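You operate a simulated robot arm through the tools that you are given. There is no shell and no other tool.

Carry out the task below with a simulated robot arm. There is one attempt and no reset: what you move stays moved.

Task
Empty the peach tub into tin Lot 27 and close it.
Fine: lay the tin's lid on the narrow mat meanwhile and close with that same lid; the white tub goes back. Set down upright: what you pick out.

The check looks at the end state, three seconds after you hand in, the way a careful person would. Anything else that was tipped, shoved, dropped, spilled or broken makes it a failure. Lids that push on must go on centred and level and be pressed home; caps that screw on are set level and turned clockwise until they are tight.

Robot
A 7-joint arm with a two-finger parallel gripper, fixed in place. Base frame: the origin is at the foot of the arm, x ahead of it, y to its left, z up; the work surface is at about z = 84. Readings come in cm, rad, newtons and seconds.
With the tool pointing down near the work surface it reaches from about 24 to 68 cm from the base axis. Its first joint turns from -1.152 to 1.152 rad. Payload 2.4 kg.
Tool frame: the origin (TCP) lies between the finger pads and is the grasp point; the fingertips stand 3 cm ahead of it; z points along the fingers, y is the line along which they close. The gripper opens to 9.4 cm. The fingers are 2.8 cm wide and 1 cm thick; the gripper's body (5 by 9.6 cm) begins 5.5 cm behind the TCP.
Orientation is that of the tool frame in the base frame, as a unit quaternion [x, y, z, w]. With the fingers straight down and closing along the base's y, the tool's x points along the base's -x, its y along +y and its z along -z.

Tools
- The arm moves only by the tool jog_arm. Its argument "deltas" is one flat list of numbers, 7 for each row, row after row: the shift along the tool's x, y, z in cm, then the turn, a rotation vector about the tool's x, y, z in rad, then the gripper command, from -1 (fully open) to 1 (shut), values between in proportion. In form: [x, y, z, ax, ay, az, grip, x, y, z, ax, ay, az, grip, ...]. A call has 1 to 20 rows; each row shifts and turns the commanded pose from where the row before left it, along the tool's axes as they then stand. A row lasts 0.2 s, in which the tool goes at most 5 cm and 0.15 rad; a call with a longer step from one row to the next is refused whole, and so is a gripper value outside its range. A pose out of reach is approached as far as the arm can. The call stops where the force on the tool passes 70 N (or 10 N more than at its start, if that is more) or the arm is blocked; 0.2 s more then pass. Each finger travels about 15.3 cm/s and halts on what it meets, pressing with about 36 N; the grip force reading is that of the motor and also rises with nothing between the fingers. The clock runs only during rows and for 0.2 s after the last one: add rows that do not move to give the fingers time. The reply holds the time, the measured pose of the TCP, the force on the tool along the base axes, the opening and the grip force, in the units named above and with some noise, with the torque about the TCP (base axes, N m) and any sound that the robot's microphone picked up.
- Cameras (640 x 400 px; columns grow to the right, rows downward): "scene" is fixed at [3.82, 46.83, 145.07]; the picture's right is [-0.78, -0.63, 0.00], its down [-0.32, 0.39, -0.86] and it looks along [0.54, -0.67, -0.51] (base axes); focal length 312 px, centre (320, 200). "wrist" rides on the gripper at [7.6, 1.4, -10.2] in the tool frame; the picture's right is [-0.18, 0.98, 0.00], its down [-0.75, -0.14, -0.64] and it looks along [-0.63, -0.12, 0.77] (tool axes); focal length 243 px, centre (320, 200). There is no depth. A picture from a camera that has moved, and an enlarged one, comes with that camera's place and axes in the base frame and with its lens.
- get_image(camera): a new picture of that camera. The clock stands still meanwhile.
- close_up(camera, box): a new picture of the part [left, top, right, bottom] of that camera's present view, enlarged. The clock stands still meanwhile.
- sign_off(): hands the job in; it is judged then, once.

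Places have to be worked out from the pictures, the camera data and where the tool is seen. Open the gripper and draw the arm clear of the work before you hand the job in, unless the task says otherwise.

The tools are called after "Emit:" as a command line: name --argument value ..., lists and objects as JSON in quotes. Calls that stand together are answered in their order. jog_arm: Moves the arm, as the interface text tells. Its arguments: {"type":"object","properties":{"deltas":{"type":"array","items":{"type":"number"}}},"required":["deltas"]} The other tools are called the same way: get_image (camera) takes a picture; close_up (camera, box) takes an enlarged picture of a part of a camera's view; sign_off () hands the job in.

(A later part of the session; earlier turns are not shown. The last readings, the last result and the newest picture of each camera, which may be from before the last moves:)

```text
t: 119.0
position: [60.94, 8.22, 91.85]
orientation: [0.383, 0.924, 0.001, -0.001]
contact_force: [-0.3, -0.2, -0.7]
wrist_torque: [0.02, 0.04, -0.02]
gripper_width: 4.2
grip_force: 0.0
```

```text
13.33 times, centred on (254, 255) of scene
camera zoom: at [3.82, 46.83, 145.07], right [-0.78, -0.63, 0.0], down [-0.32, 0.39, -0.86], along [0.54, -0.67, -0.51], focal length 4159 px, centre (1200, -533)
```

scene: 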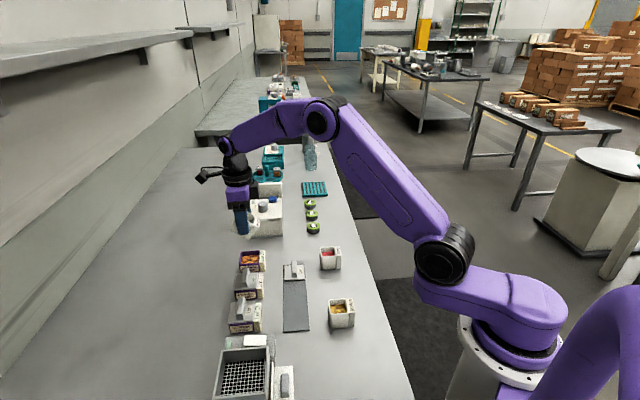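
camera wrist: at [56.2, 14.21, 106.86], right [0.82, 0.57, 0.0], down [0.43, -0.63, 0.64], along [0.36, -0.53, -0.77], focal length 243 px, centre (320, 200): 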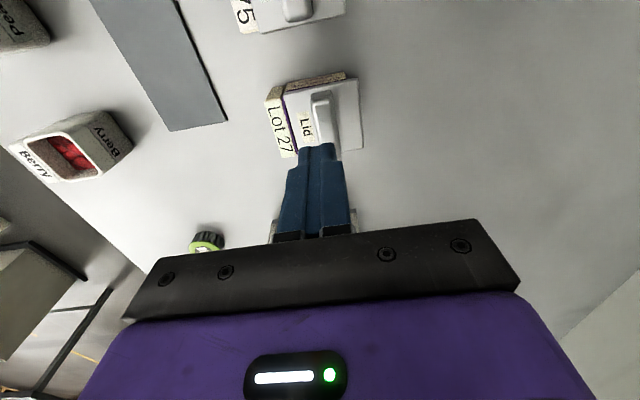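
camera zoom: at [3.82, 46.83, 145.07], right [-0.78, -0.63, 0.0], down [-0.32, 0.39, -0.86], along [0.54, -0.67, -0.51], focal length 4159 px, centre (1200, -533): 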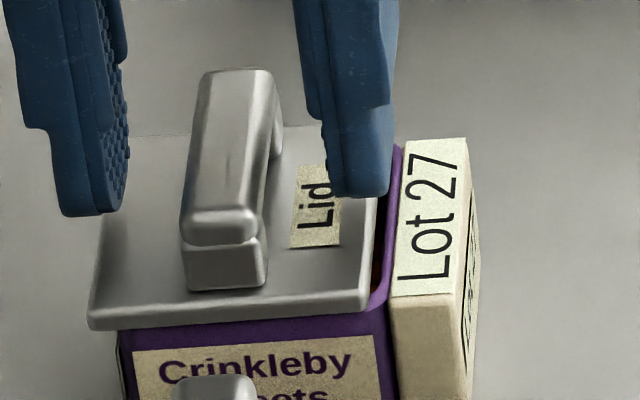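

Fingers straddle the handle again. I nudge 0.15 cm along the bar to recover the earlier grasp position and close.

Emit:
jog_arm --deltas '[0.15, 0, 0, 0, 0, 0, 0.1, 0, 0, 0, 0, 0, 0, 0.1, 0, 0, 0, 0, 0, 0, 1, 0, 0, 0, 0, 0, 0, 1, 0, 0, 0, 0, 0, 0, 1, 0, 0, 0, 0, 0, 0, 1]'

Emit:
close_up --camera "wrist" --box '[220, 70, 420, 230]'

Emit:
close_up --camera "scene" --box '[230, 240, 278, 270]'

```text
t: 120.4
position: [60.78, 8.4, 92.0]
orientation: [0.383, 0.924, 0.0, -0.001]
contact_force: [0.4, 1.0, 1.3]
wrist_torque: [-0.02, -0.01, 0.04]
gripper_width: 1.46
grip_force: 35.8
```

```text
2.50 times, centred on (320, 150) of wrist
camera zoom: at [56.47, 14.75, 102.28], right [0.82, 0.57, 0.0], down [0.43, -0.63, 0.64], along [0.36, -0.53, -0.77], focal length 606 px, centre (320, 325)
```

zoom: 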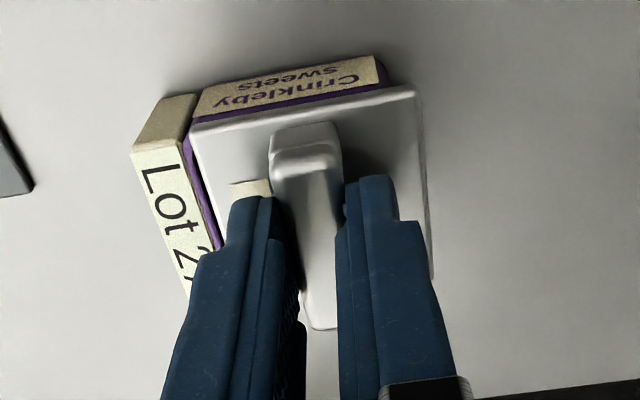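

```text
13.33 times, centred on (254, 255) of scene
camera zoom: at [3.82, 46.84, 145.07], right [-0.78, -0.63, 0.0], down [-0.32, 0.39, -0.86], along [0.54, -0.67, -0.51], focal length 4159 px, centre (1200, -533)
```

zoom: 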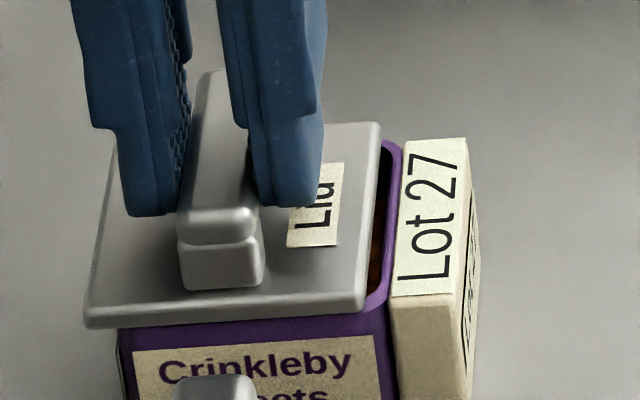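

Lid gripped again. I lift 0.5 cm, shift it back (−0.2, −0.52 cm) to the original seat position, and lower to just above the rim for a comparison.

Emit:
jog_arm --deltas '[0, 0, -0.3, 0, 0, 0, 1, 0, 0, -0.3, 0, 0, 0, 1, -0.1, -0.26, 0, 0, 0, 0, 1, -0.1, -0.26, 0, 0, 0, 0, 1, 0, 0, 0.2, 0, 0, 0, 1, 0, 0, 0.2, 0, 0, 0, 1, 0, 0, 0, 0, 0, 0, 1, 0, 0, 0, 0, 0, 0, 1]'

Emit:
close_up --camera "scene" --box '[230, 240, 278, 270]'

Emit:
close_up --camera "wrist" --box '[220, 70, 420, 230]'

```text
t: 122.2
position: [60.61, 8.11, 92.12]
orientation: [0.383, 0.924, 0.0, -0.001]
contact_force: [0.0, 0.6, -0.8]
wrist_torque: [0.01, 0.01, -0.03]
gripper_width: 1.47
grip_force: 36.4
```

```text
13.33 times, centred on (254, 255) of scene
camera zoom: at [3.82, 46.84, 145.07], right [-0.78, -0.63, 0.0], down [-0.32, 0.39, -0.86], along [0.54, -0.67, -0.51], focal length 4159 px, centre (1200, -533)
```

zoom: 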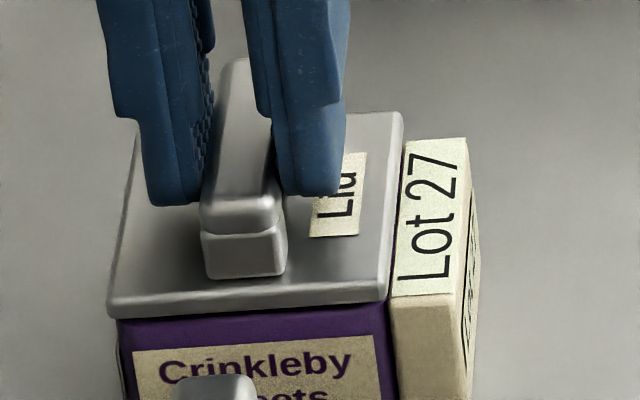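

```text
2.50 times, centred on (320, 150) of wrist
camera zoom: at [56.21, 14.35, 102.44], right [0.82, 0.57, 0.0], down [0.43, -0.63, 0.64], along [0.36, -0.53, -0.77], focal length 606 px, centre (320, 325)
```

zoom: 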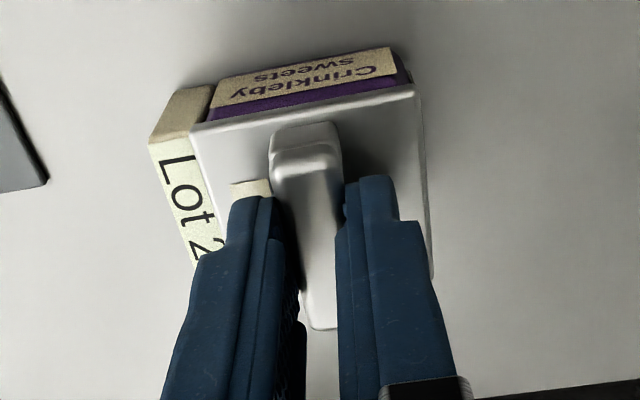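

Only ~0.06 cm left to correct sideways. I shift that and lower onto the rim with light contact.

Emit:
jog_arm --deltas '[0, -0.06, 0, 0, 0, 0, 1, 0, 0, 0.1, 0, 0, 0, 1, 0, 0, 0.1, 0, 0, 0, 1, 0, 0, 0.05, 0, 0, 0, 1, 0, 0, 0, 0, 0, 0, 1]'

Emit:
close_up --camera "scene" --box '[230, 240, 278, 270]'

Emit:
close_up --camera "wrist" --box '[220, 70, 420, 230]'

```text
t: 123.4
position: [60.52, 7.89, 91.99]
orientation: [0.382, 0.924, 0.001, 0.001]
contact_force: [-2.4, -1.1, 10.3]
wrist_torque: [-0.05, 0.1, 0.01]
gripper_width: 1.45
grip_force: 35.8
```

```text
13.33 times, centred on (254, 255) of scene
camera zoom: at [3.79, 46.83, 145.07], right [-0.78, -0.63, 0.0], down [-0.32, 0.39, -0.86], along [0.54, -0.67, -0.51], focal length 4159 px, centre (1200, -533)
```

zoom: 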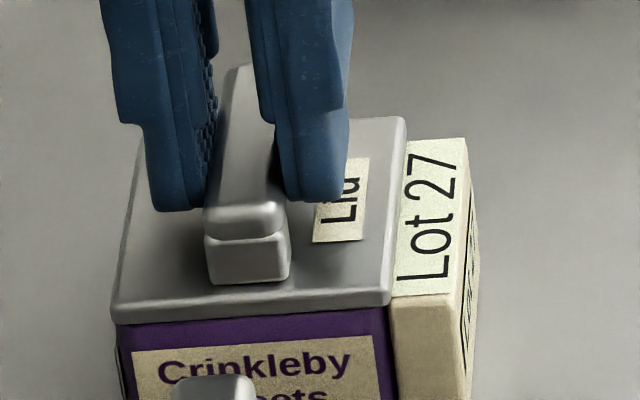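

```text
2.50 times, centred on (320, 150) of wrist
camera zoom: at [56.17, 14.28, 102.24], right [0.82, 0.57, 0.0], down [0.43, -0.63, 0.64], along [0.36, -0.53, -0.77], focal length 606 px, centre (320, 325)
```

zoom: 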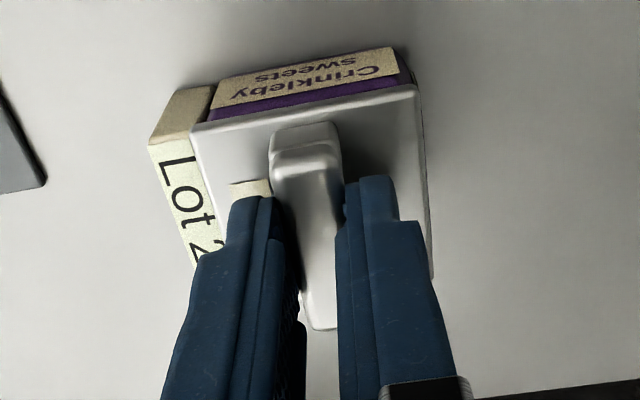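

The lid matches its original outline to within ~0.05 cm. I relieve the force slightly, open only a little and slowly, and rise clear.

Emit:
jog_arm --deltas '[0, 0, -0.06, 0, 0, 0, 1, 0, 0, 0, 0, 0, 0, 1, 0, 0, 0, 0, 0, 0, 0.65, 0, 0, 0, 0, 0, 0, 0.6, 0, 0, 0, 0, 0, 0, 0.5, 0, 0, 0, 0, 0, 0, 0.5]'

Emit:
close_up --camera "scene" --box '[230, 240, 278, 270]'

Emit:
close_up --camera "wrist" --box '[220, 70, 420, 230]'

```text
t: 124.8
position: [60.57, 7.84, 91.89]
orientation: [0.383, 0.924, 0.0, 0.0]
contact_force: [0.0, 0.9, 0.0]
wrist_torque: [0.01, 0.05, -0.01]
gripper_width: 2.33
grip_force: 0.0
```

```text
13.33 times, centred on (254, 255) of scene
camera zoom: at [3.82, 46.83, 145.07], right [-0.78, -0.63, 0.0], down [-0.32, 0.39, -0.86], along [0.54, -0.67, -0.51], focal length 4159 px, centre (1200, -533)
```

zoom: 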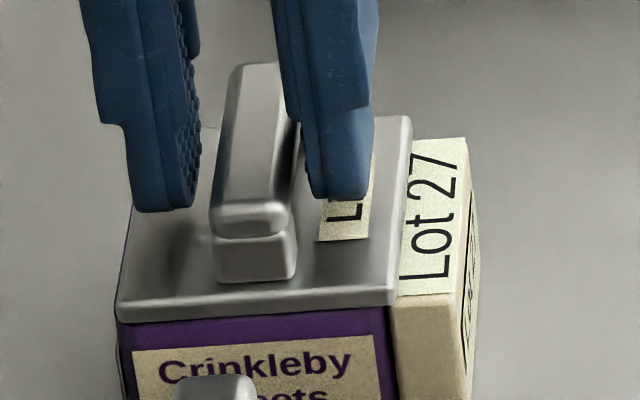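

```text
2.50 times, centred on (320, 150) of wrist
camera zoom: at [56.17, 14.22, 102.24], right [0.82, 0.57, 0.0], down [0.43, -0.63, 0.64], along [0.36, -0.53, -0.77], focal length 606 px, centre (320, 325)
```

zoom: 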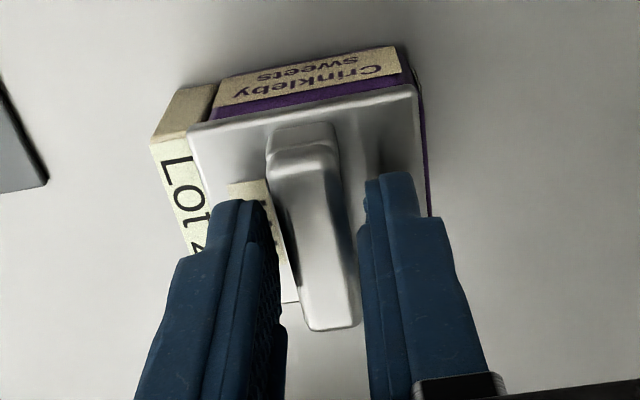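

Opening nudged the lid ~0.13 cm toward the label side. I use the inner face of one finger to push the handle back by that amount (moving along tool y with the fingers at 2.3 cm).

Emit:
jog_arm --deltas '[0, 0.1, 0, 0, 0, 0, 0.5, 0, 0.1, 0, 0, 0, 0, 0.5, 0, 0.1, 0, 0, 0, 0, 0.5, 0, 0.08, 0, 0, 0, 0, 0.5, 0, 0, 0, 0, 0, 0, 0.5, 0, 0, 0, 0, 0, 0, 0.5]'

Emit:
close_up --camera "scene" --box '[230, 240, 278, 270]'

Emit:
close_up --camera "wrist" --box '[220, 70, 420, 230]'

```text
t: 126.2
position: [60.86, 8.22, 91.99]
orientation: [0.383, 0.924, 0.0, 0.0]
contact_force: [-0.1, -0.1, -0.2]
wrist_torque: [0.02, 0.01, 0.0]
gripper_width: 2.36
grip_force: 0.0
```

```text
13.33 times, centred on (254, 255) of scene
camera zoom: at [3.82, 46.84, 145.07], right [-0.78, -0.63, 0.0], down [-0.32, 0.39, -0.86], along [0.54, -0.67, -0.51], focal length 4159 px, centre (1200, -533)
```

zoom: 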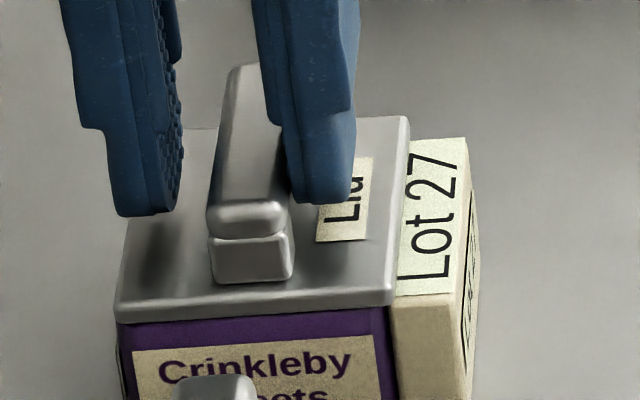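

```text
2.50 times, centred on (320, 150) of wrist
camera zoom: at [56.39, 14.53, 102.22], right [0.82, 0.57, 0.0], down [0.43, -0.63, 0.64], along [0.36, -0.53, -0.77], focal length 606 px, centre (320, 325)
```

zoom: 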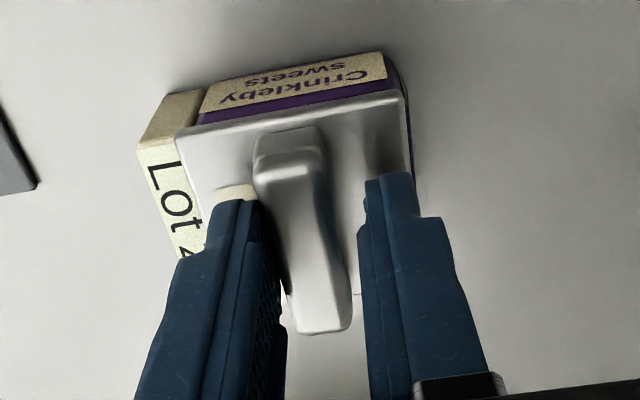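

The finger has begun to push it (about 0.04 cm so far; ~0.08 to go). I push a little further.

Emit:
jog_arm --deltas '[0, 0.05, 0, 0, 0, 0, 0.5, 0, 0.04, 0, 0, 0, 0, 0.5, 0, 0, 0, 0, 0, 0, 0.5, 0, 0, 0, 0, 0, 0, 0.5]'

Emit:
close_up --camera "scene" --box '[230, 240, 278, 270]'

Emit:
close_up --camera "wrist" --box '[220, 70, 420, 230]'

```text
t: 127.2
position: [60.85, 8.22, 91.83]
orientation: [0.383, 0.924, 0.0, 0.0]
contact_force: [0.2, 0.1, -0.1]
wrist_torque: [-0.03, 0.01, 0.0]
gripper_width: 2.33
grip_force: 0.0
```

```text
13.33 times, centred on (254, 255) of scene
camera zoom: at [3.82, 46.83, 145.07], right [-0.78, -0.63, 0.0], down [-0.32, 0.39, -0.86], along [0.54, -0.67, -0.51], focal length 4159 px, centre (1200, -533)
```

zoom: 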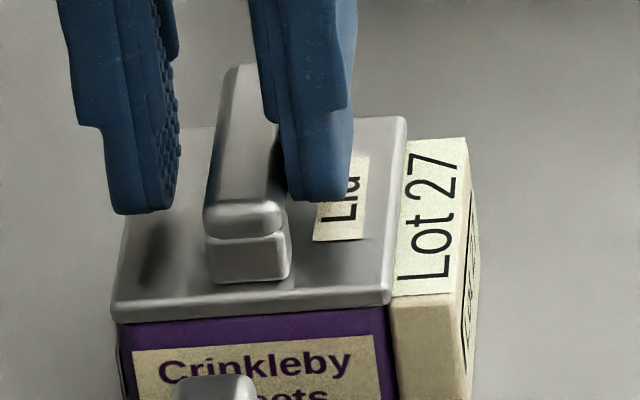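

```text
2.50 times, centred on (320, 150) of wrist
camera zoom: at [56.5, 14.52, 102.21], right [0.82, 0.57, 0.0], down [0.43, -0.63, 0.64], along [0.36, -0.53, -0.77], focal length 606 px, centre (320, 325)
```

zoom: 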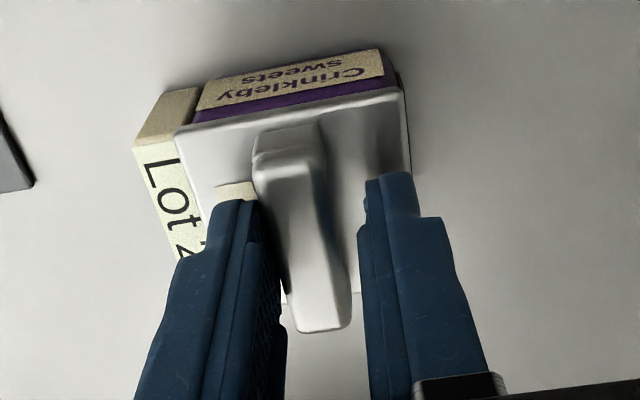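

The lid outline now coincides with the original. I back the finger off 0.43 cm, rise clear, close the fingers and position over the handle's centre.

Emit:
jog_arm --deltas '[0, -0.2, 0, 0, 0, 0, 0.5, 0, -0.23, 0, 0, 0, 0, 0.5, 0, 0, 0, 0, 0, 0, 0.5, 0, 0, -0.5, 0, 0, 0, 0.5, 0, 0, -1.5, 0, 0, 0, 0.5, 0, 0, -1.5, 0, 0, 0, 0.5, 0, 0, -1, 0, 0, 0, 0.5, -0.14, 0, 0, 0, 0, 0, 1, 0, 0, 0, 0, 0, 0, 1, 0, 0, 0, 0, 0, 0, 1]'

Emit:
close_up --camera "scene" --box '[230, 240, 278, 270]'

Emit:
close_up --camera "wrist" --box '[220, 50, 420, 210]'

```text
t: 129.4
position: [60.53, 7.9, 96.42]
orientation: [0.383, 0.924, 0.001, -0.001]
contact_force: [1.1, -0.6, 0.3]
wrist_torque: [0.01, 0.02, 0.02]
gripper_width: 0.0
grip_force: 32.9
```

```text
13.33 times, centred on (254, 255) of scene
camera zoom: at [3.82, 46.83, 145.07], right [-0.78, -0.63, 0.0], down [-0.32, 0.39, -0.86], along [0.54, -0.67, -0.51], focal length 4159 px, centre (1200, -533)
```

zoom: 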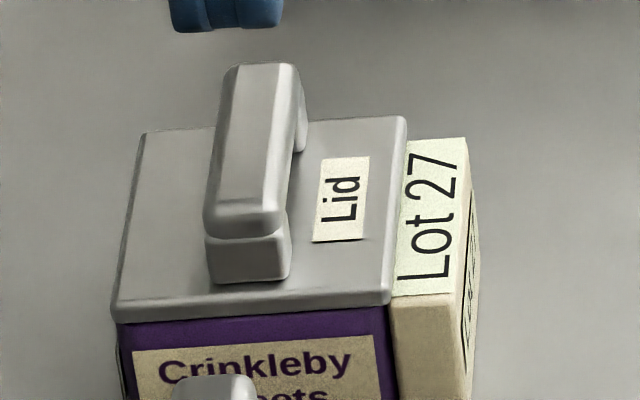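

```text
2.50 times, centred on (320, 130) of wrist
camera zoom: at [56.21, 14.16, 106.69], right [0.82, 0.57, 0.0], down [0.43, -0.63, 0.64], along [0.36, -0.53, -0.77], focal length 606 px, centre (320, 375)
```

zoom: 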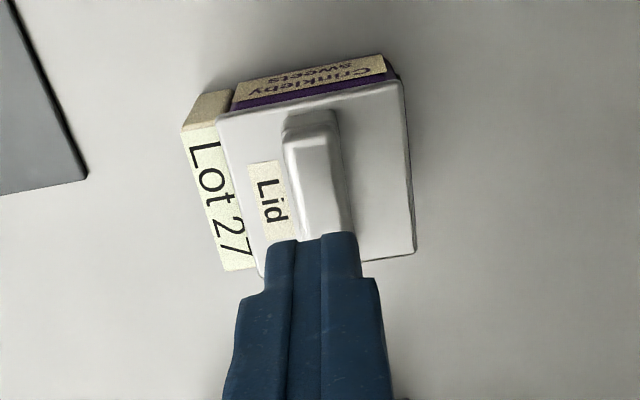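

The lid now looks identical to its original closed state (same outline and height). I lower the closed fingertips onto the handle's centre to press it home gently.

Emit:
jog_arm --deltas '[0, 0.05, 0, 0, 0, 0, 1, 0, 0, 1, 0, 0, 0, 1, 0, 0, 1, 0, 0, 0, 1, 0, 0, 0.5, 0, 0, 0, 1, 0, 0, 0.2, 0, 0, 0, 1, 0, 0, 0, 0, 0, 0, 1, 0, 0, 0, 0, 0, 0, 1]'

Emit:
close_up --camera "scene" --box '[230, 236, 278, 270]'

Emit:
close_up --camera "wrist" --box '[220, 50, 420, 210]'

```text
t: 131.0
position: [60.69, 7.85, 93.71]
orientation: [0.383, 0.924, 0.0, -0.001]
contact_force: [0.3, 0.4, 0.1]
wrist_torque: [-0.01, -0.01, 0.0]
gripper_width: 0.0
grip_force: 32.4
```

```text
11.76 times, centred on (254, 253) of scene
camera zoom: at [3.82, 46.84, 145.07], right [-0.78, -0.63, 0.0], down [-0.32, 0.39, -0.86], along [0.54, -0.67, -0.51], focal length 3669 px, centre (1096, -424)
```

zoom: 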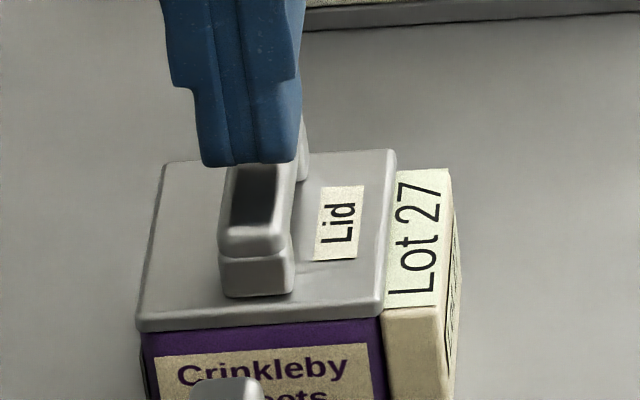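

```text
2.50 times, centred on (320, 130) of wrist
camera zoom: at [56.3, 14.17, 104.01], right [0.82, 0.57, 0.0], down [0.43, -0.63, 0.64], along [0.36, -0.53, -0.77], focal length 606 px, centre (320, 375)
```

zoom: 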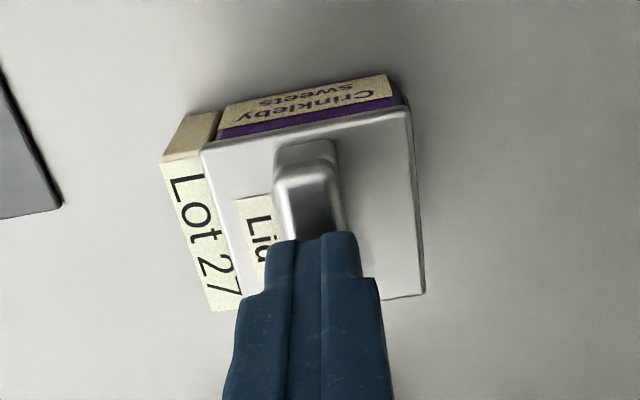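

The fingertips are still ~1 cm above the bar and about 0.18 cm off its centre line. I centre them and lower slowly to touch.

Emit:
jog_arm --deltas '[0, -0.18, 0, 0, 0, 0, 1, 0, 0, 0.3, 0, 0, 0, 1, 0, 0, 0.3, 0, 0, 0, 1, 0, 0, 0.1, 0, 0, 0, 1, 0, 0, 0.1, 0, 0, 0, 1, 0, 0, 0, 0, 0, 0, 1]'

Emit:
close_up --camera "scene" --box '[230, 236, 278, 270]'

```text
t: 132.4
position: [60.68, 7.66, 93.1]
orientation: [0.382, 0.924, 0.002, 0.001]
contact_force: [-5.2, -1.4, 20.9]
wrist_torque: [0.02, 0.17, 0.01]
gripper_width: 0.0
grip_force: 32.6
```

```text
11.76 times, centred on (254, 253) of scene
camera zoom: at [3.77, 46.83, 145.07], right [-0.78, -0.63, 0.0], down [-0.32, 0.39, -0.86], along [0.54, -0.67, -0.51], focal length 3669 px, centre (1096, -424)
```

zoom: 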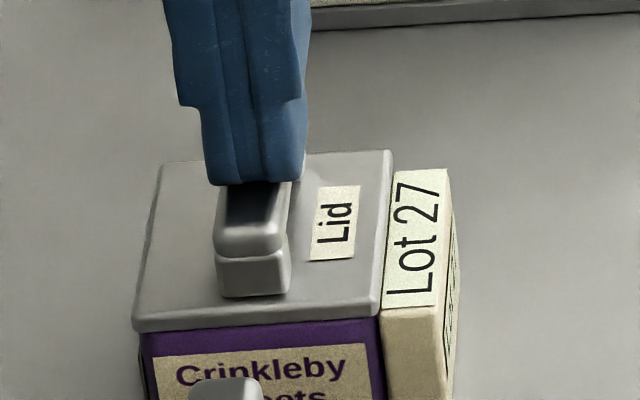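

Contact at 21 N with the lid still in place. I increase the press modestly and watch.

Emit:
jog_arm --deltas '[0, 0, 0.07, 0, 0, 0, 1, 0, 0, 0.07, 0, 0, 0, 1, 0, 0, 0.05, 0, 0, 0, 1, 0, 0, 0, 0, 0, 0, 1]'

Emit:
close_up --camera "scene" --box '[230, 236, 278, 270]'

```text
t: 133.4
position: [60.72, 7.7, 93.14]
orientation: [0.382, 0.924, 0.002, 0.004]
contact_force: [-2.6, 0.6, 39.8]
wrist_torque: [0.07, 0.17, 0.01]
gripper_width: 0.03
grip_force: 32.8
```

```text
11.76 times, centred on (254, 253) of scene
camera zoom: at [3.73, 46.83, 145.07], right [-0.78, -0.63, 0.0], down [-0.32, 0.39, -0.86], along [0.54, -0.67, -0.51], focal length 3669 px, centre (1096, -424)
```

zoom: 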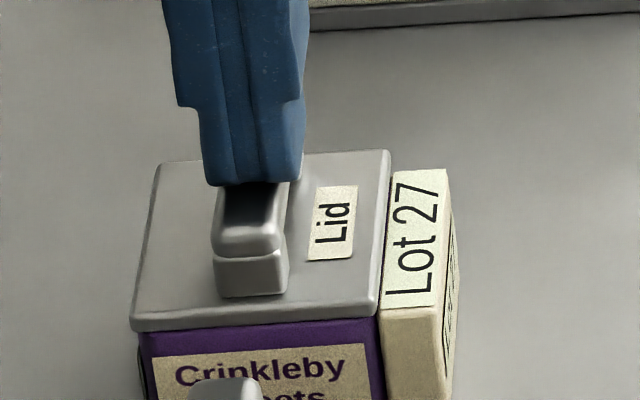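

40 N, lid still level and in place. A final increase to about 55 N, then I ease off.

Emit:
jog_arm --deltas '[0, 0, 0.06, 0, 0, 0, 1, 0, 0, 0.06, 0, 0, 0, 1, 0, 0, 0, 0, 0, 0, 1, 0, 0, 0, 0, 0, 0, 1]'

Emit:
close_up --camera "scene" --box '[230, 236, 278, 270]'

```text
t: 134.4
position: [60.63, 7.7, 93.07]
orientation: [0.382, 0.924, 0.003, 0.004]
contact_force: [-0.7, 0.3, 41.3]
wrist_torque: [0.11, 0.15, 0.02]
gripper_width: 0.0
grip_force: 33.4
```

```text
11.76 times, centred on (254, 253) of scene
camera zoom: at [3.73, 46.82, 145.07], right [-0.78, -0.63, 0.0], down [-0.32, 0.39, -0.86], along [0.54, -0.67, -0.51], focal length 3669 px, centre (1096, -424)
```

zoom: 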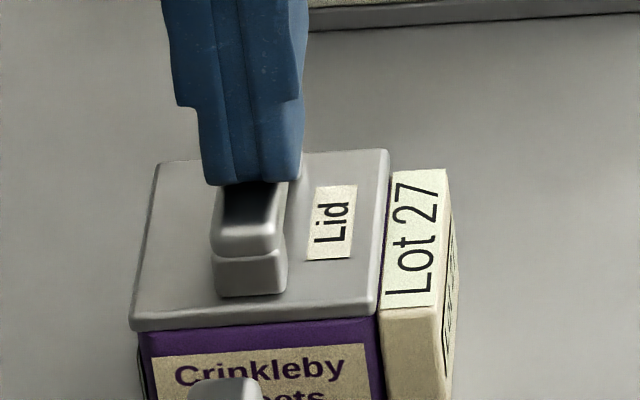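

About 41 N reached with the lid seated; it may have crept a hair. I lift off straight up and check the lid.

Emit:
jog_arm --deltas '[0, 0, -0.2, 0, 0, 0, 1, 0, 0, -0.3, 0, 0, 0, 1, 0, 0, -1, 0, 0, 0, 1, 0, 0, -2, 0, 0, 0, 1, 0, 0, -2, 0, 0, 0, 1, 0, 0, 0, 0, 0, 0, 1]'

Emit:
close_up --camera "scene" --box '[230, 240, 278, 270]'

Emit:
close_up --camera "wrist" --box '[250, 50, 400, 140]'

```text
t: 135.8
position: [60.65, 7.77, 98.22]
orientation: [0.383, 0.924, 0.0, 0.0]
contact_force: [0.0, 1.3, -0.5]
wrist_torque: [-0.01, -0.01, 0.03]
gripper_width: 0.0
grip_force: 33.2
```

```text
13.33 times, centred on (254, 255) of scene
camera zoom: at [3.82, 46.83, 145.07], right [-0.78, -0.63, 0.0], down [-0.32, 0.39, -0.86], along [0.54, -0.67, -0.51], focal length 4159 px, centre (1200, -533)
```

zoom: 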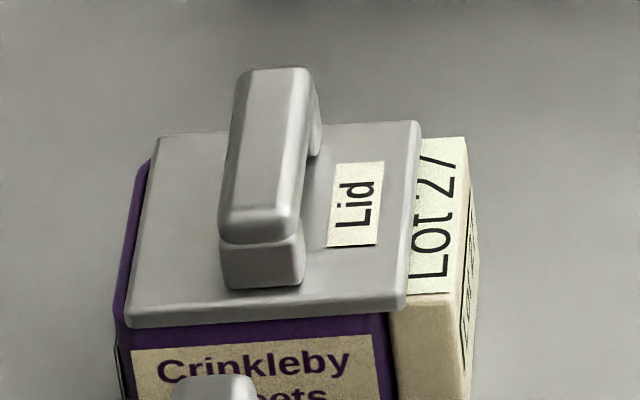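

```text
4.27 times, centred on (325, 95) of wrist
camera zoom: at [56.25, 14.06, 108.49], right [0.82, 0.57, 0.0], down [0.43, -0.63, 0.64], along [0.36, -0.53, -0.77], focal length 1035 px, centre (299, 648)
```

zoom: 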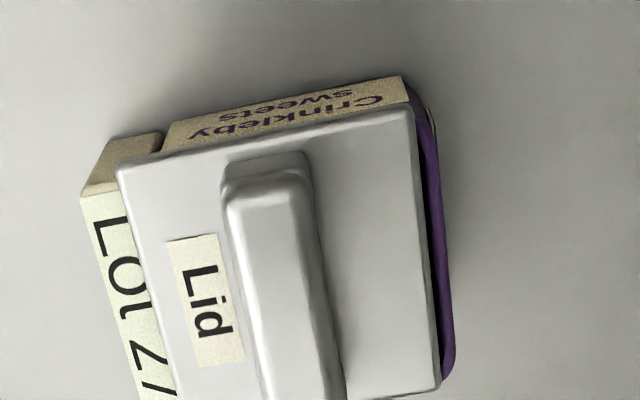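

Lifting off dragged the lid ~0.3 cm the other way: it is flat and at full depth (same height as originally), but it slides freely, so pressing with side-load must be avoided. I regrasp it to recentre: open, align, descend.

Emit:
jog_arm --deltas '[0, 0, 0, 0, 0, 0, 0.1, 0, 0, 0, 0, 0, 0, 0.1, 0.3, -0.13, 0, 0, 0, 0, 0.1, 0, 0, 2, 0, 0, 0, 0.1, 0, 0, 2, 0, 0, 0, 0.1, 0, 0, 1.3, 0, 0, 0, 0.1, 0, 0, 0.9, 0, 0, 0, 0.1, 0, 0, 0, 0, 0, 0, 0.1, 0, 0, 0, 0, 0, 0, 0.1]'

Emit:
close_up --camera "wrist" --box '[220, 70, 420, 230]'

Emit:
close_up --camera "scene" --box '[230, 240, 278, 270]'

```text
t: 137.8
position: [60.36, 7.87, 91.95]
orientation: [0.382, 0.924, 0.001, -0.001]
contact_force: [-0.4, -0.6, 0.1]
wrist_torque: [-0.02, 0.0, 0.01]
gripper_width: 4.23
grip_force: 0.1
```

```text
2.50 times, centred on (320, 150) of wrist
camera zoom: at [55.96, 14.15, 102.25], right [0.82, 0.57, 0.0], down [0.43, -0.63, 0.64], along [0.36, -0.53, -0.77], focal length 606 px, centre (320, 325)
```

zoom: 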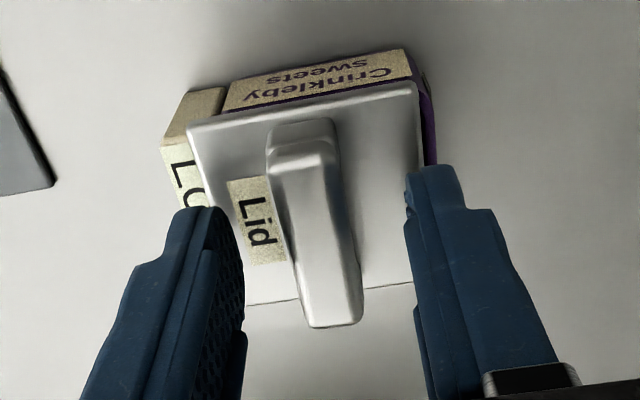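

```text
13.33 times, centred on (254, 255) of scene
camera zoom: at [3.82, 46.83, 145.07], right [-0.78, -0.63, 0.0], down [-0.32, 0.39, -0.86], along [0.54, -0.67, -0.51], focal length 4159 px, centre (1200, -533)
```

zoom: 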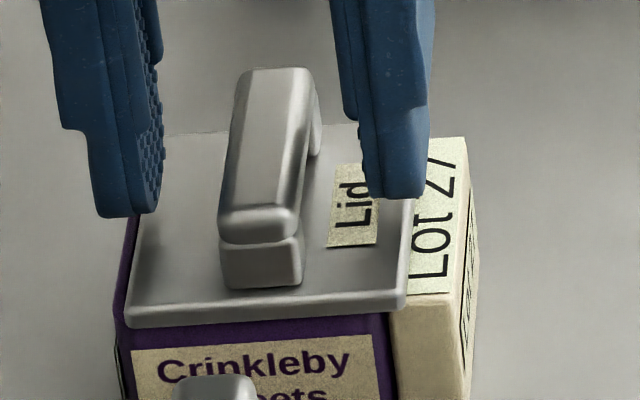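

The handle is centred between the fingers. Since the lid slides so freely, I want to see its underside: I grip it, lift, and carry it inward to tilt it toward the scene camera.

Emit:
jog_arm --deltas '[0, 0, 0, 0, 0, 0, 1, 0, 0, 0, 0, 0, 0, 1, 0, 0, 0, 0, 0, 0, 1, 0, 0, -0.5, 0, 0, 0, 1, 0, 0, -1.5, 0, 0, 0, 1, 0, 0, -3, 0, 0, 0, 1, 0, 0, -4, 0, 0, 0, 1, 0, 0, -4, 0, 0, 0, 1, 0, 0, -4, 0, 0, 0, 1, 0.7, -2, -1, 0, 0, 0, 1, 0.7, -2, -1, 0, 0, 0, 1, 0.7, -2, -1, 0, 0, 0, 1, 0.7, -2, -1, 0, 0, 0, 1, 0.7, -2, -1, 0, 0, 0, 1, 0.7, -2, -1, 0, 0, 0, 1, 0, 0, 0, 0, 0, 0, 1]'

Emit:
jog_arm --deltas '[0, 0, 0, 0, 0.13, 0, 1, 0, 0, 0, 0, 0.13, 0, 1, 0, 0, 0, 0, 0.13, 0, 1, 0, 0, 0, 0, 0.13, 0, 1, 0, 0, 0, 0, 0.13, 0, 1, 0, 0, 0, 0, 0.13, 0, 1, 0, 0, 0, 0, 0, 0, 1]'

Emit:
get_image --camera "scene"

```text
t: 141.2
position: [48.84, 2.34, 115.05]
orientation: [0.383, 0.924, 0.0, 0.0]
contact_force: [0.2, 0.2, -0.5]
wrist_torque: [-0.01, 0.0, 0.02]
gripper_width: 1.49
grip_force: 36.0
```

```text
t: 142.8
position: [48.86, 2.34, 114.96]
orientation: [0.353, 0.854, 0.146, -0.352]
contact_force: [0.5, 0.0, -0.5]
wrist_torque: [0.0, 0.0, -0.01]
gripper_width: 1.44
grip_force: 35.4
```

```text
taken
```

scene: 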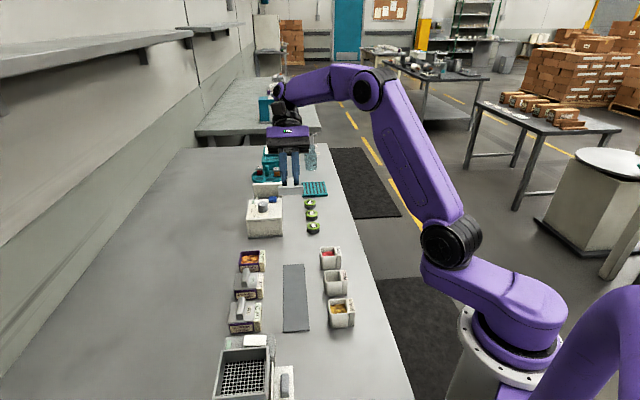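

Tilted 45° now. I zoom on the lid to see its underside.

Emit:
close_up --camera "scene" --box '[266, 165, 314, 205]'

```text
10.00 times, centred on (290, 185) of scene
camera zoom: at [3.82, 46.83, 145.07], right [-0.78, -0.63, 0.0], down [-0.32, 0.39, -0.86], along [0.54, -0.67, -0.51], focal length 3119 px, centre (620, 350)
```

zoom: 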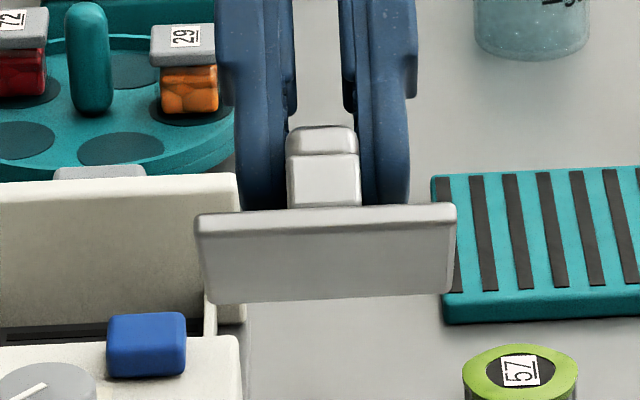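

The underside looks flat. I zoom further to be certain there's no plug or skirt.

Emit:
close_up --camera "scene" --box '[276, 182, 306, 200]'

```text
16.00 times, centred on (291, 191) of scene
camera zoom: at [3.82, 46.83, 145.07], right [-0.78, -0.63, 0.0], down [-0.32, 0.39, -0.86], along [0.54, -0.67, -0.51], focal length 4990 px, centre (784, 344)
```

zoom: 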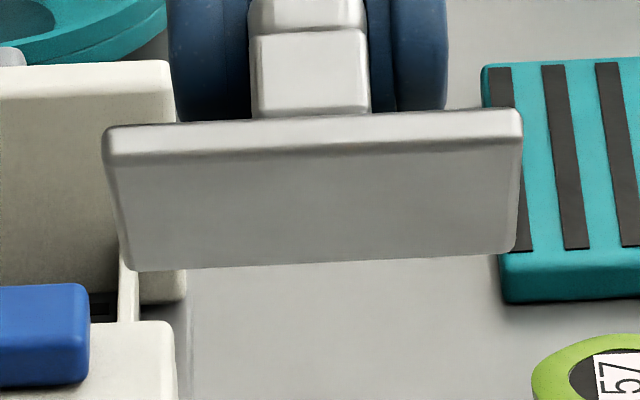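

The underside is plain flat, so the lid simply rests on the rim and only needs to be centred, level and down. I level the tool again and return above the tin.

Emit:
jog_arm --deltas '[0, 0, 0, 0, -0.13, 0, 1, 0, 0, 0, 0, -0.13, 0, 1, 0, 0, 0, 0, -0.13, 0, 1, 0, 0, 0, 0, -0.13, 0, 1, 0, 0, 0, 0, -0.13, 0, 1, 0, 0, 0, 0, -0.13, 0, 1, -0.7, 2.04, 1, 0, 0, 0, 1, -0.7, 2.04, 1, 0, 0, 0, 1, -0.73, 2.04, 1, 0, 0, 0, 1, -0.73, 2.04, 1, 0, 0, 0, 1, -0.73, 2.04, 1, 0, 0, 0, 1, -0.73, 2.04, 1, 0, 0, 0, 1, 0, 0, 4, 0, 0, 0, 1, 0, 0, 4, 0, 0, 0, 1, 0, 0, 3.5, 0, 0, 0, 1, 0, 0, 2.5, 0, 0, 0, 1, 0, 0, 1.2, 0, 0, 0, 1, 0, 0, 0, 0, 0, 0, 1, 0, 0, 0, 0, 0, 0, 1]'

Emit:
close_up --camera "wrist" --box '[220, 70, 420, 230]'

Emit:
close_up --camera "scene" --box '[230, 240, 278, 270]'

```text
t: 146.8
position: [60.58, 8.05, 93.65]
orientation: [0.383, 0.924, 0.0, -0.001]
contact_force: [0.3, -0.8, -0.3]
wrist_torque: [-0.04, 0.04, -0.01]
gripper_width: 1.46
grip_force: 35.9
```

```text
2.50 times, centred on (320, 150) of wrist
camera zoom: at [56.14, 14.33, 104.02], right [0.82, 0.57, 0.0], down [0.43, -0.63, 0.64], along [0.36, -0.53, -0.77], focal length 606 px, centre (320, 325)
```

zoom: 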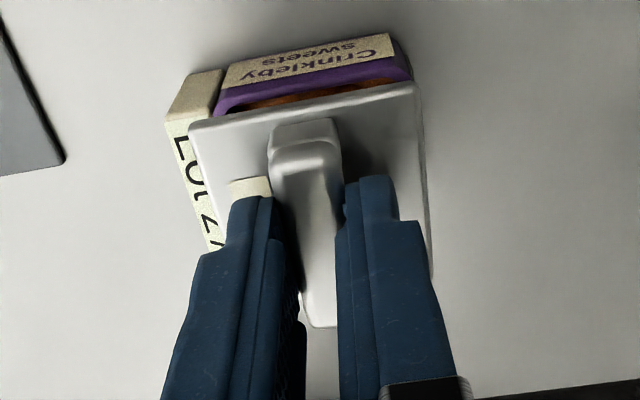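

```text
13.33 times, centred on (254, 255) of scene
camera zoom: at [3.82, 46.84, 145.07], right [-0.78, -0.63, 0.0], down [-0.32, 0.39, -0.86], along [0.54, -0.67, -0.51], focal length 4159 px, centre (1200, -533)
```

zoom: 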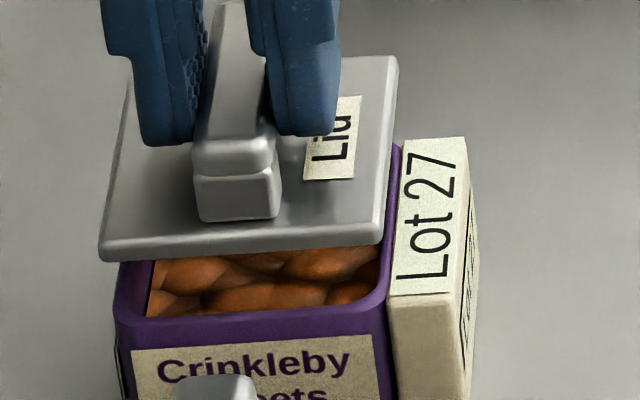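

Lid is back above the tin. I lower to ~0.25 cm above the rim and compare with the reference picture.

Emit:
jog_arm --deltas '[-0.06, -0.01, 0, 0, 0, 0, 1, 0, 0, 0.5, 0, 0, 0, 1, 0, 0, 0.5, 0, 0, 0, 1, 0, 0, 0.4, 0, 0, 0, 1, 0, 0, 0, 0, 0, 0, 1, 0, 0, 0, 0, 0, 0, 1]'

Emit:
close_up --camera "scene" --box '[230, 240, 278, 270]'

Emit:
close_up --camera "wrist" --box '[220, 70, 420, 230]'

```text
t: 148.2
position: [60.72, 7.87, 92.42]
orientation: [0.382, 0.924, 0.001, 0.0]
contact_force: [0.7, 0.2, -0.1]
wrist_torque: [0.01, -0.01, 0.01]
gripper_width: 1.47
grip_force: 35.5
```

```text
13.33 times, centred on (254, 255) of scene
camera zoom: at [3.82, 46.84, 145.07], right [-0.78, -0.63, 0.0], down [-0.32, 0.39, -0.86], along [0.54, -0.67, -0.51], focal length 4159 px, centre (1200, -533)
```

zoom: 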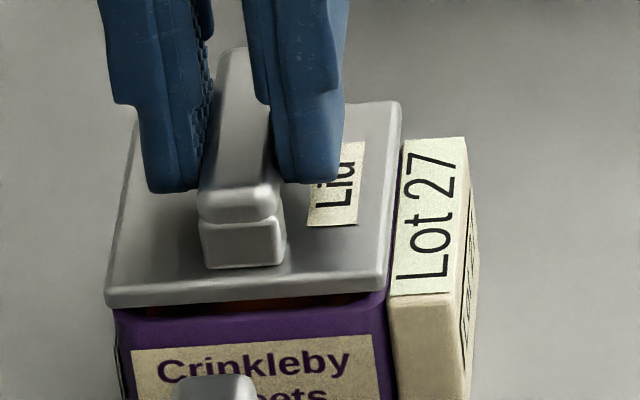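

```text
2.50 times, centred on (320, 150) of wrist
camera zoom: at [56.27, 14.29, 102.7], right [0.82, 0.57, 0.0], down [0.43, -0.63, 0.64], along [0.36, -0.53, -0.77], focal length 606 px, centre (320, 325)
```

zoom: 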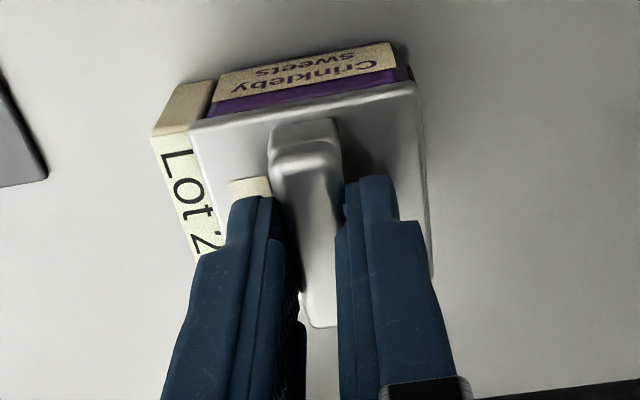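

Now within ~0.03 cm sideways and ~0.09 cm along the row. I correct, and lower to a light touch.

Emit:
jog_arm --deltas '[-0.07, -0.02, 0, 0, 0, 0, 1, 0, 0, 0.2, 0, 0, 0, 1, 0, 0, 0.15, 0, 0, 0, 1, 0, 0, 0.08, 0, 0, 0, 1, 0, 0, 0, 0, 0, 0, 1, 0, 0, 0, 0, 0, 0, 1]'

Emit:
close_up --camera "scene" --box '[230, 240, 278, 270]'

Emit:
close_up --camera "wrist" --box '[220, 70, 420, 230]'

```text
t: 149.6
position: [60.53, 7.76, 92.05]
orientation: [0.383, 0.924, 0.001, -0.001]
contact_force: [0.7, -0.4, 1.3]
wrist_torque: [0.02, 0.03, 0.01]
gripper_width: 1.43
grip_force: 36.0
```

```text
13.33 times, centred on (254, 255) of scene
camera zoom: at [3.82, 46.83, 145.07], right [-0.78, -0.63, 0.0], down [-0.32, 0.39, -0.86], along [0.54, -0.67, -0.51], focal length 4159 px, centre (1200, -533)
```

zoom: 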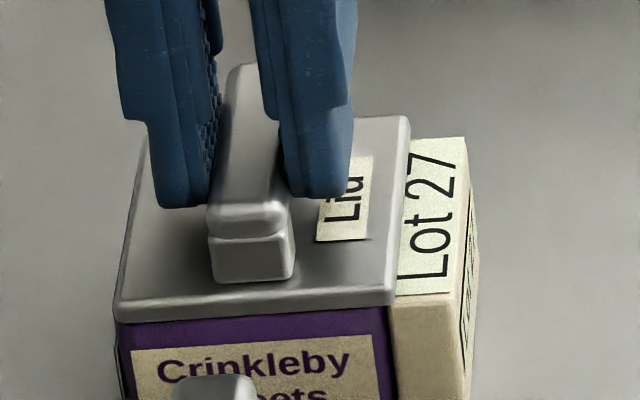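

```text
2.50 times, centred on (320, 150) of wrist
camera zoom: at [56.21, 14.17, 102.26], right [0.82, 0.57, 0.0], down [0.43, -0.63, 0.64], along [0.36, -0.53, -0.77], focal length 606 px, centre (320, 325)
```

zoom: 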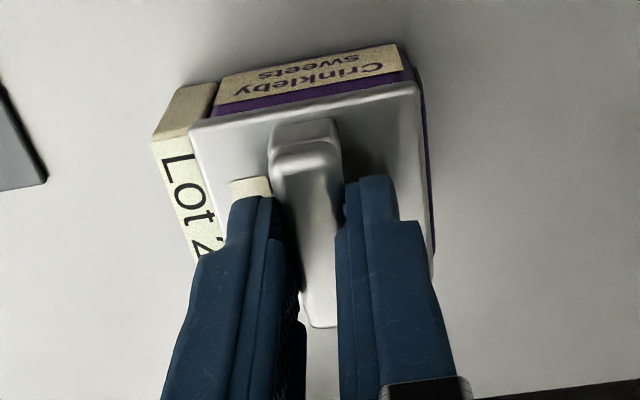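

Touching lightly, but the arm settled ~0.1 cm toward the label side. I lift a hair, shift +0.1 and touch down again.

Emit:
jog_arm --deltas '[0, 0, -0.1, 0, 0, 0, 1, 0, 0.1, 0, 0, 0, 0, 1, 0, 0, 0, 0, 0, 0, 1, 0, 0, 0.1, 0, 0, 0, 1, 0, 0, 0, 0, 0, 0, 1, 0, 0, 0, 0, 0, 0, 1]'

Emit:
close_up --camera "scene" --box '[230, 240, 278, 270]'

```text
t: 151.0
position: [60.8, 7.87, 92.06]
orientation: [0.383, 0.924, 0.001, 0.0]
contact_force: [0.3, -0.4, 3.0]
wrist_torque: [0.02, 0.03, 0.02]
gripper_width: 1.47
grip_force: 35.8
```

```text
13.33 times, centred on (254, 255) of scene
camera zoom: at [3.81, 46.83, 145.07], right [-0.78, -0.63, 0.0], down [-0.32, 0.39, -0.86], along [0.54, -0.67, -0.51], focal length 4159 px, centre (1200, -533)
```

zoom: 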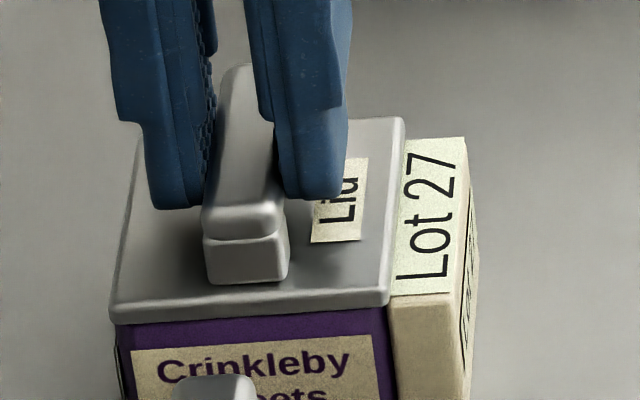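

Centred again within ~0.03 cm. I open very gradually in place.

Emit:
jog_arm --deltas '[0, 0, -0.02, 0, 0, 0, 1, 0, 0, 0, 0, 0, 0, 0.685, 0, 0, 0, 0, 0, 0, 0.67, 0, 0, 0, 0, 0, 0, 0.655, 0, 0, 0, 0, 0, 0, 0.64, 0, 0, 0, 0, 0, 0, 0.61, 0, 0, 0, 0, 0, 0, 0.58, 0, 0, 0, 0, 0, 0, 0.5, 0, 0, 0, 0, 0, 0, 0.5]'

Emit:
close_up --camera "scene" --box '[230, 240, 278, 270]'

Emit:
close_up --camera "wrist" --box '[220, 70, 420, 230]'

```text
t: 153.0
position: [60.69, 7.85, 91.95]
orientation: [0.383, 0.924, -0.001, -0.001]
contact_force: [0.3, 0.5, -0.1]
wrist_torque: [0.01, -0.03, -0.01]
gripper_width: 2.37
grip_force: 0.1
```

```text
13.33 times, centred on (254, 255) of scene
camera zoom: at [3.82, 46.84, 145.07], right [-0.78, -0.63, 0.0], down [-0.32, 0.39, -0.86], along [0.54, -0.67, -0.51], focal length 4159 px, centre (1200, -533)
```

zoom: 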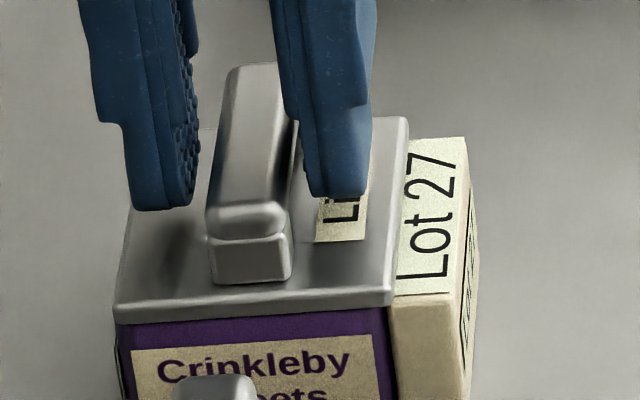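

```text
2.50 times, centred on (320, 150) of wrist
camera zoom: at [56.23, 14.22, 102.25], right [0.82, 0.57, 0.0], down [0.43, -0.63, 0.64], along [0.36, -0.53, -0.77], focal length 606 px, centre (320, 325)
```

zoom: 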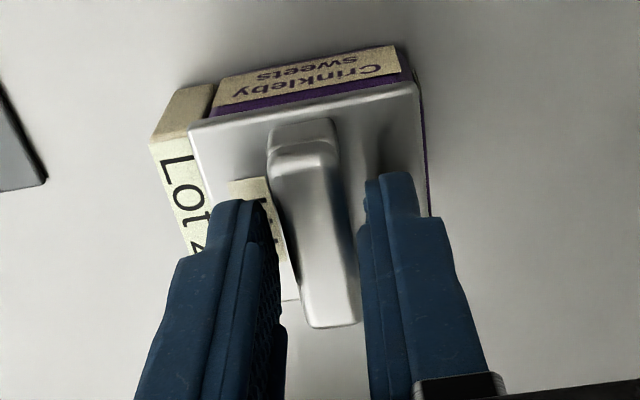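

Only ~0.08 cm of shift on release. I nudge the handle back the same way as before with the finger's inner face.

Emit:
jog_arm --deltas '[0, 0.15, 0, 0, 0, 0, 0.5, 0, 0.15, 0, 0, 0, 0, 0.5, 0, 0.08, 0, 0, 0, 0, 0.5, 0, 0.04, 0, 0, 0, 0, 0.5, 0, 0, 0, 0, 0, 0, 0.5, 0, 0, 0, 0, 0, 0, 0.5]'

Emit:
close_up --camera "scene" --box '[230, 240, 278, 270]'

```text
t: 154.4
position: [60.98, 8.24, 91.92]
orientation: [0.383, 0.924, 0.0, -0.001]
contact_force: [0.4, 0.1, -0.4]
wrist_torque: [0.0, 0.01, 0.01]
gripper_width: 2.37
grip_force: 0.1
```

```text
13.33 times, centred on (254, 255) of scene
camera zoom: at [3.82, 46.83, 145.07], right [-0.78, -0.63, 0.0], down [-0.32, 0.39, -0.86], along [0.54, -0.67, -0.51], focal length 4159 px, centre (1200, -533)
```

zoom: 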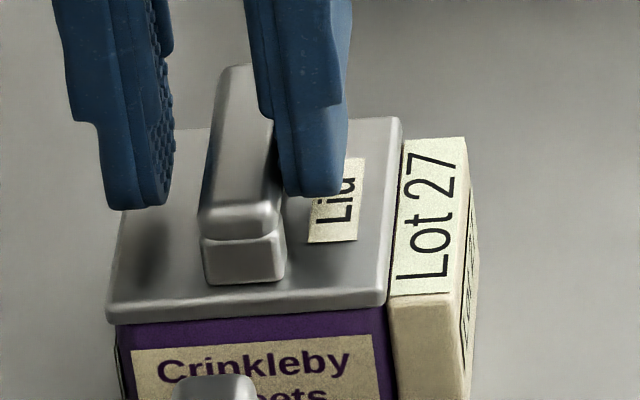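

Within ~0.06 cm of the original position now. I back the finger off, rise clear and open, then inspect the centring from above.

Emit:
jog_arm --deltas '[0, -0.2, 0, 0, 0, 0, 0.5, 0, -0.22, 0, 0, 0, 0, 0.5, 0, 0, 0, 0, 0, 0, 0.5, 0, 0, -0.5, 0, 0, 0, 0.5, 0, 0, -1.5, 0, 0, 0, 0.5, 0, 0, -2, 0, 0, 0, 0.5, 0, 0, -3, 0, 0, 0, 0, 0, 0, -3, 0, 0, 0, -0.5, 0, 0, 0, 0, 0, 0, -1, 0, 0, 0, 0, 0, 0, -1]'

Emit:
close_up --camera "wrist" --box '[256, 50, 384, 150]'

Emit:
close_up --camera "scene" --box '[230, 240, 278, 270]'

```text
t: 156.6
position: [60.78, 8.12, 102.14]
orientation: [0.383, 0.924, 0.0, -0.001]
contact_force: [-0.7, 0.3, -1.5]
wrist_torque: [0.03, 0.01, 0.02]
gripper_width: 9.4
grip_force: 0.1
```

```text
4.00 times, centred on (320, 100) of wrist
camera zoom: at [56.31, 14.37, 112.29], right [0.82, 0.57, 0.0], down [0.43, -0.63, 0.64], along [0.36, -0.53, -0.77], focal length 970 px, centre (320, 600)
```

zoom: 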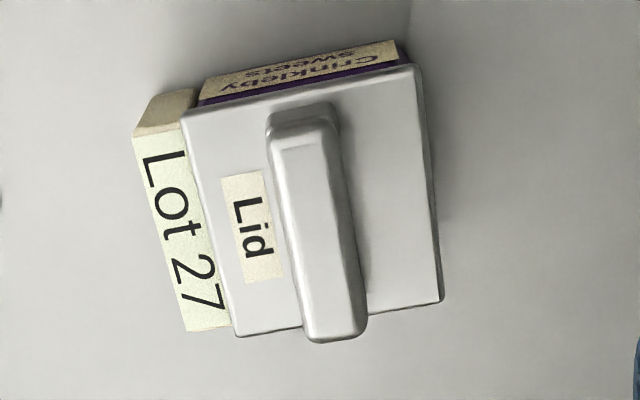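

```text
13.33 times, centred on (254, 255) of scene
camera zoom: at [3.82, 46.83, 145.07], right [-0.78, -0.63, 0.0], down [-0.32, 0.39, -0.86], along [0.54, -0.67, -0.51], focal length 4159 px, centre (1200, -533)
```

zoom: 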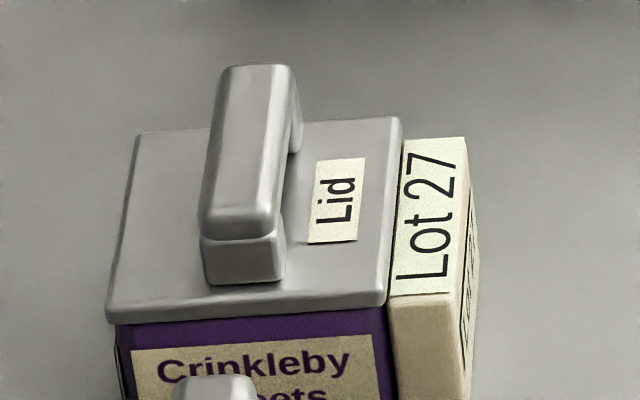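

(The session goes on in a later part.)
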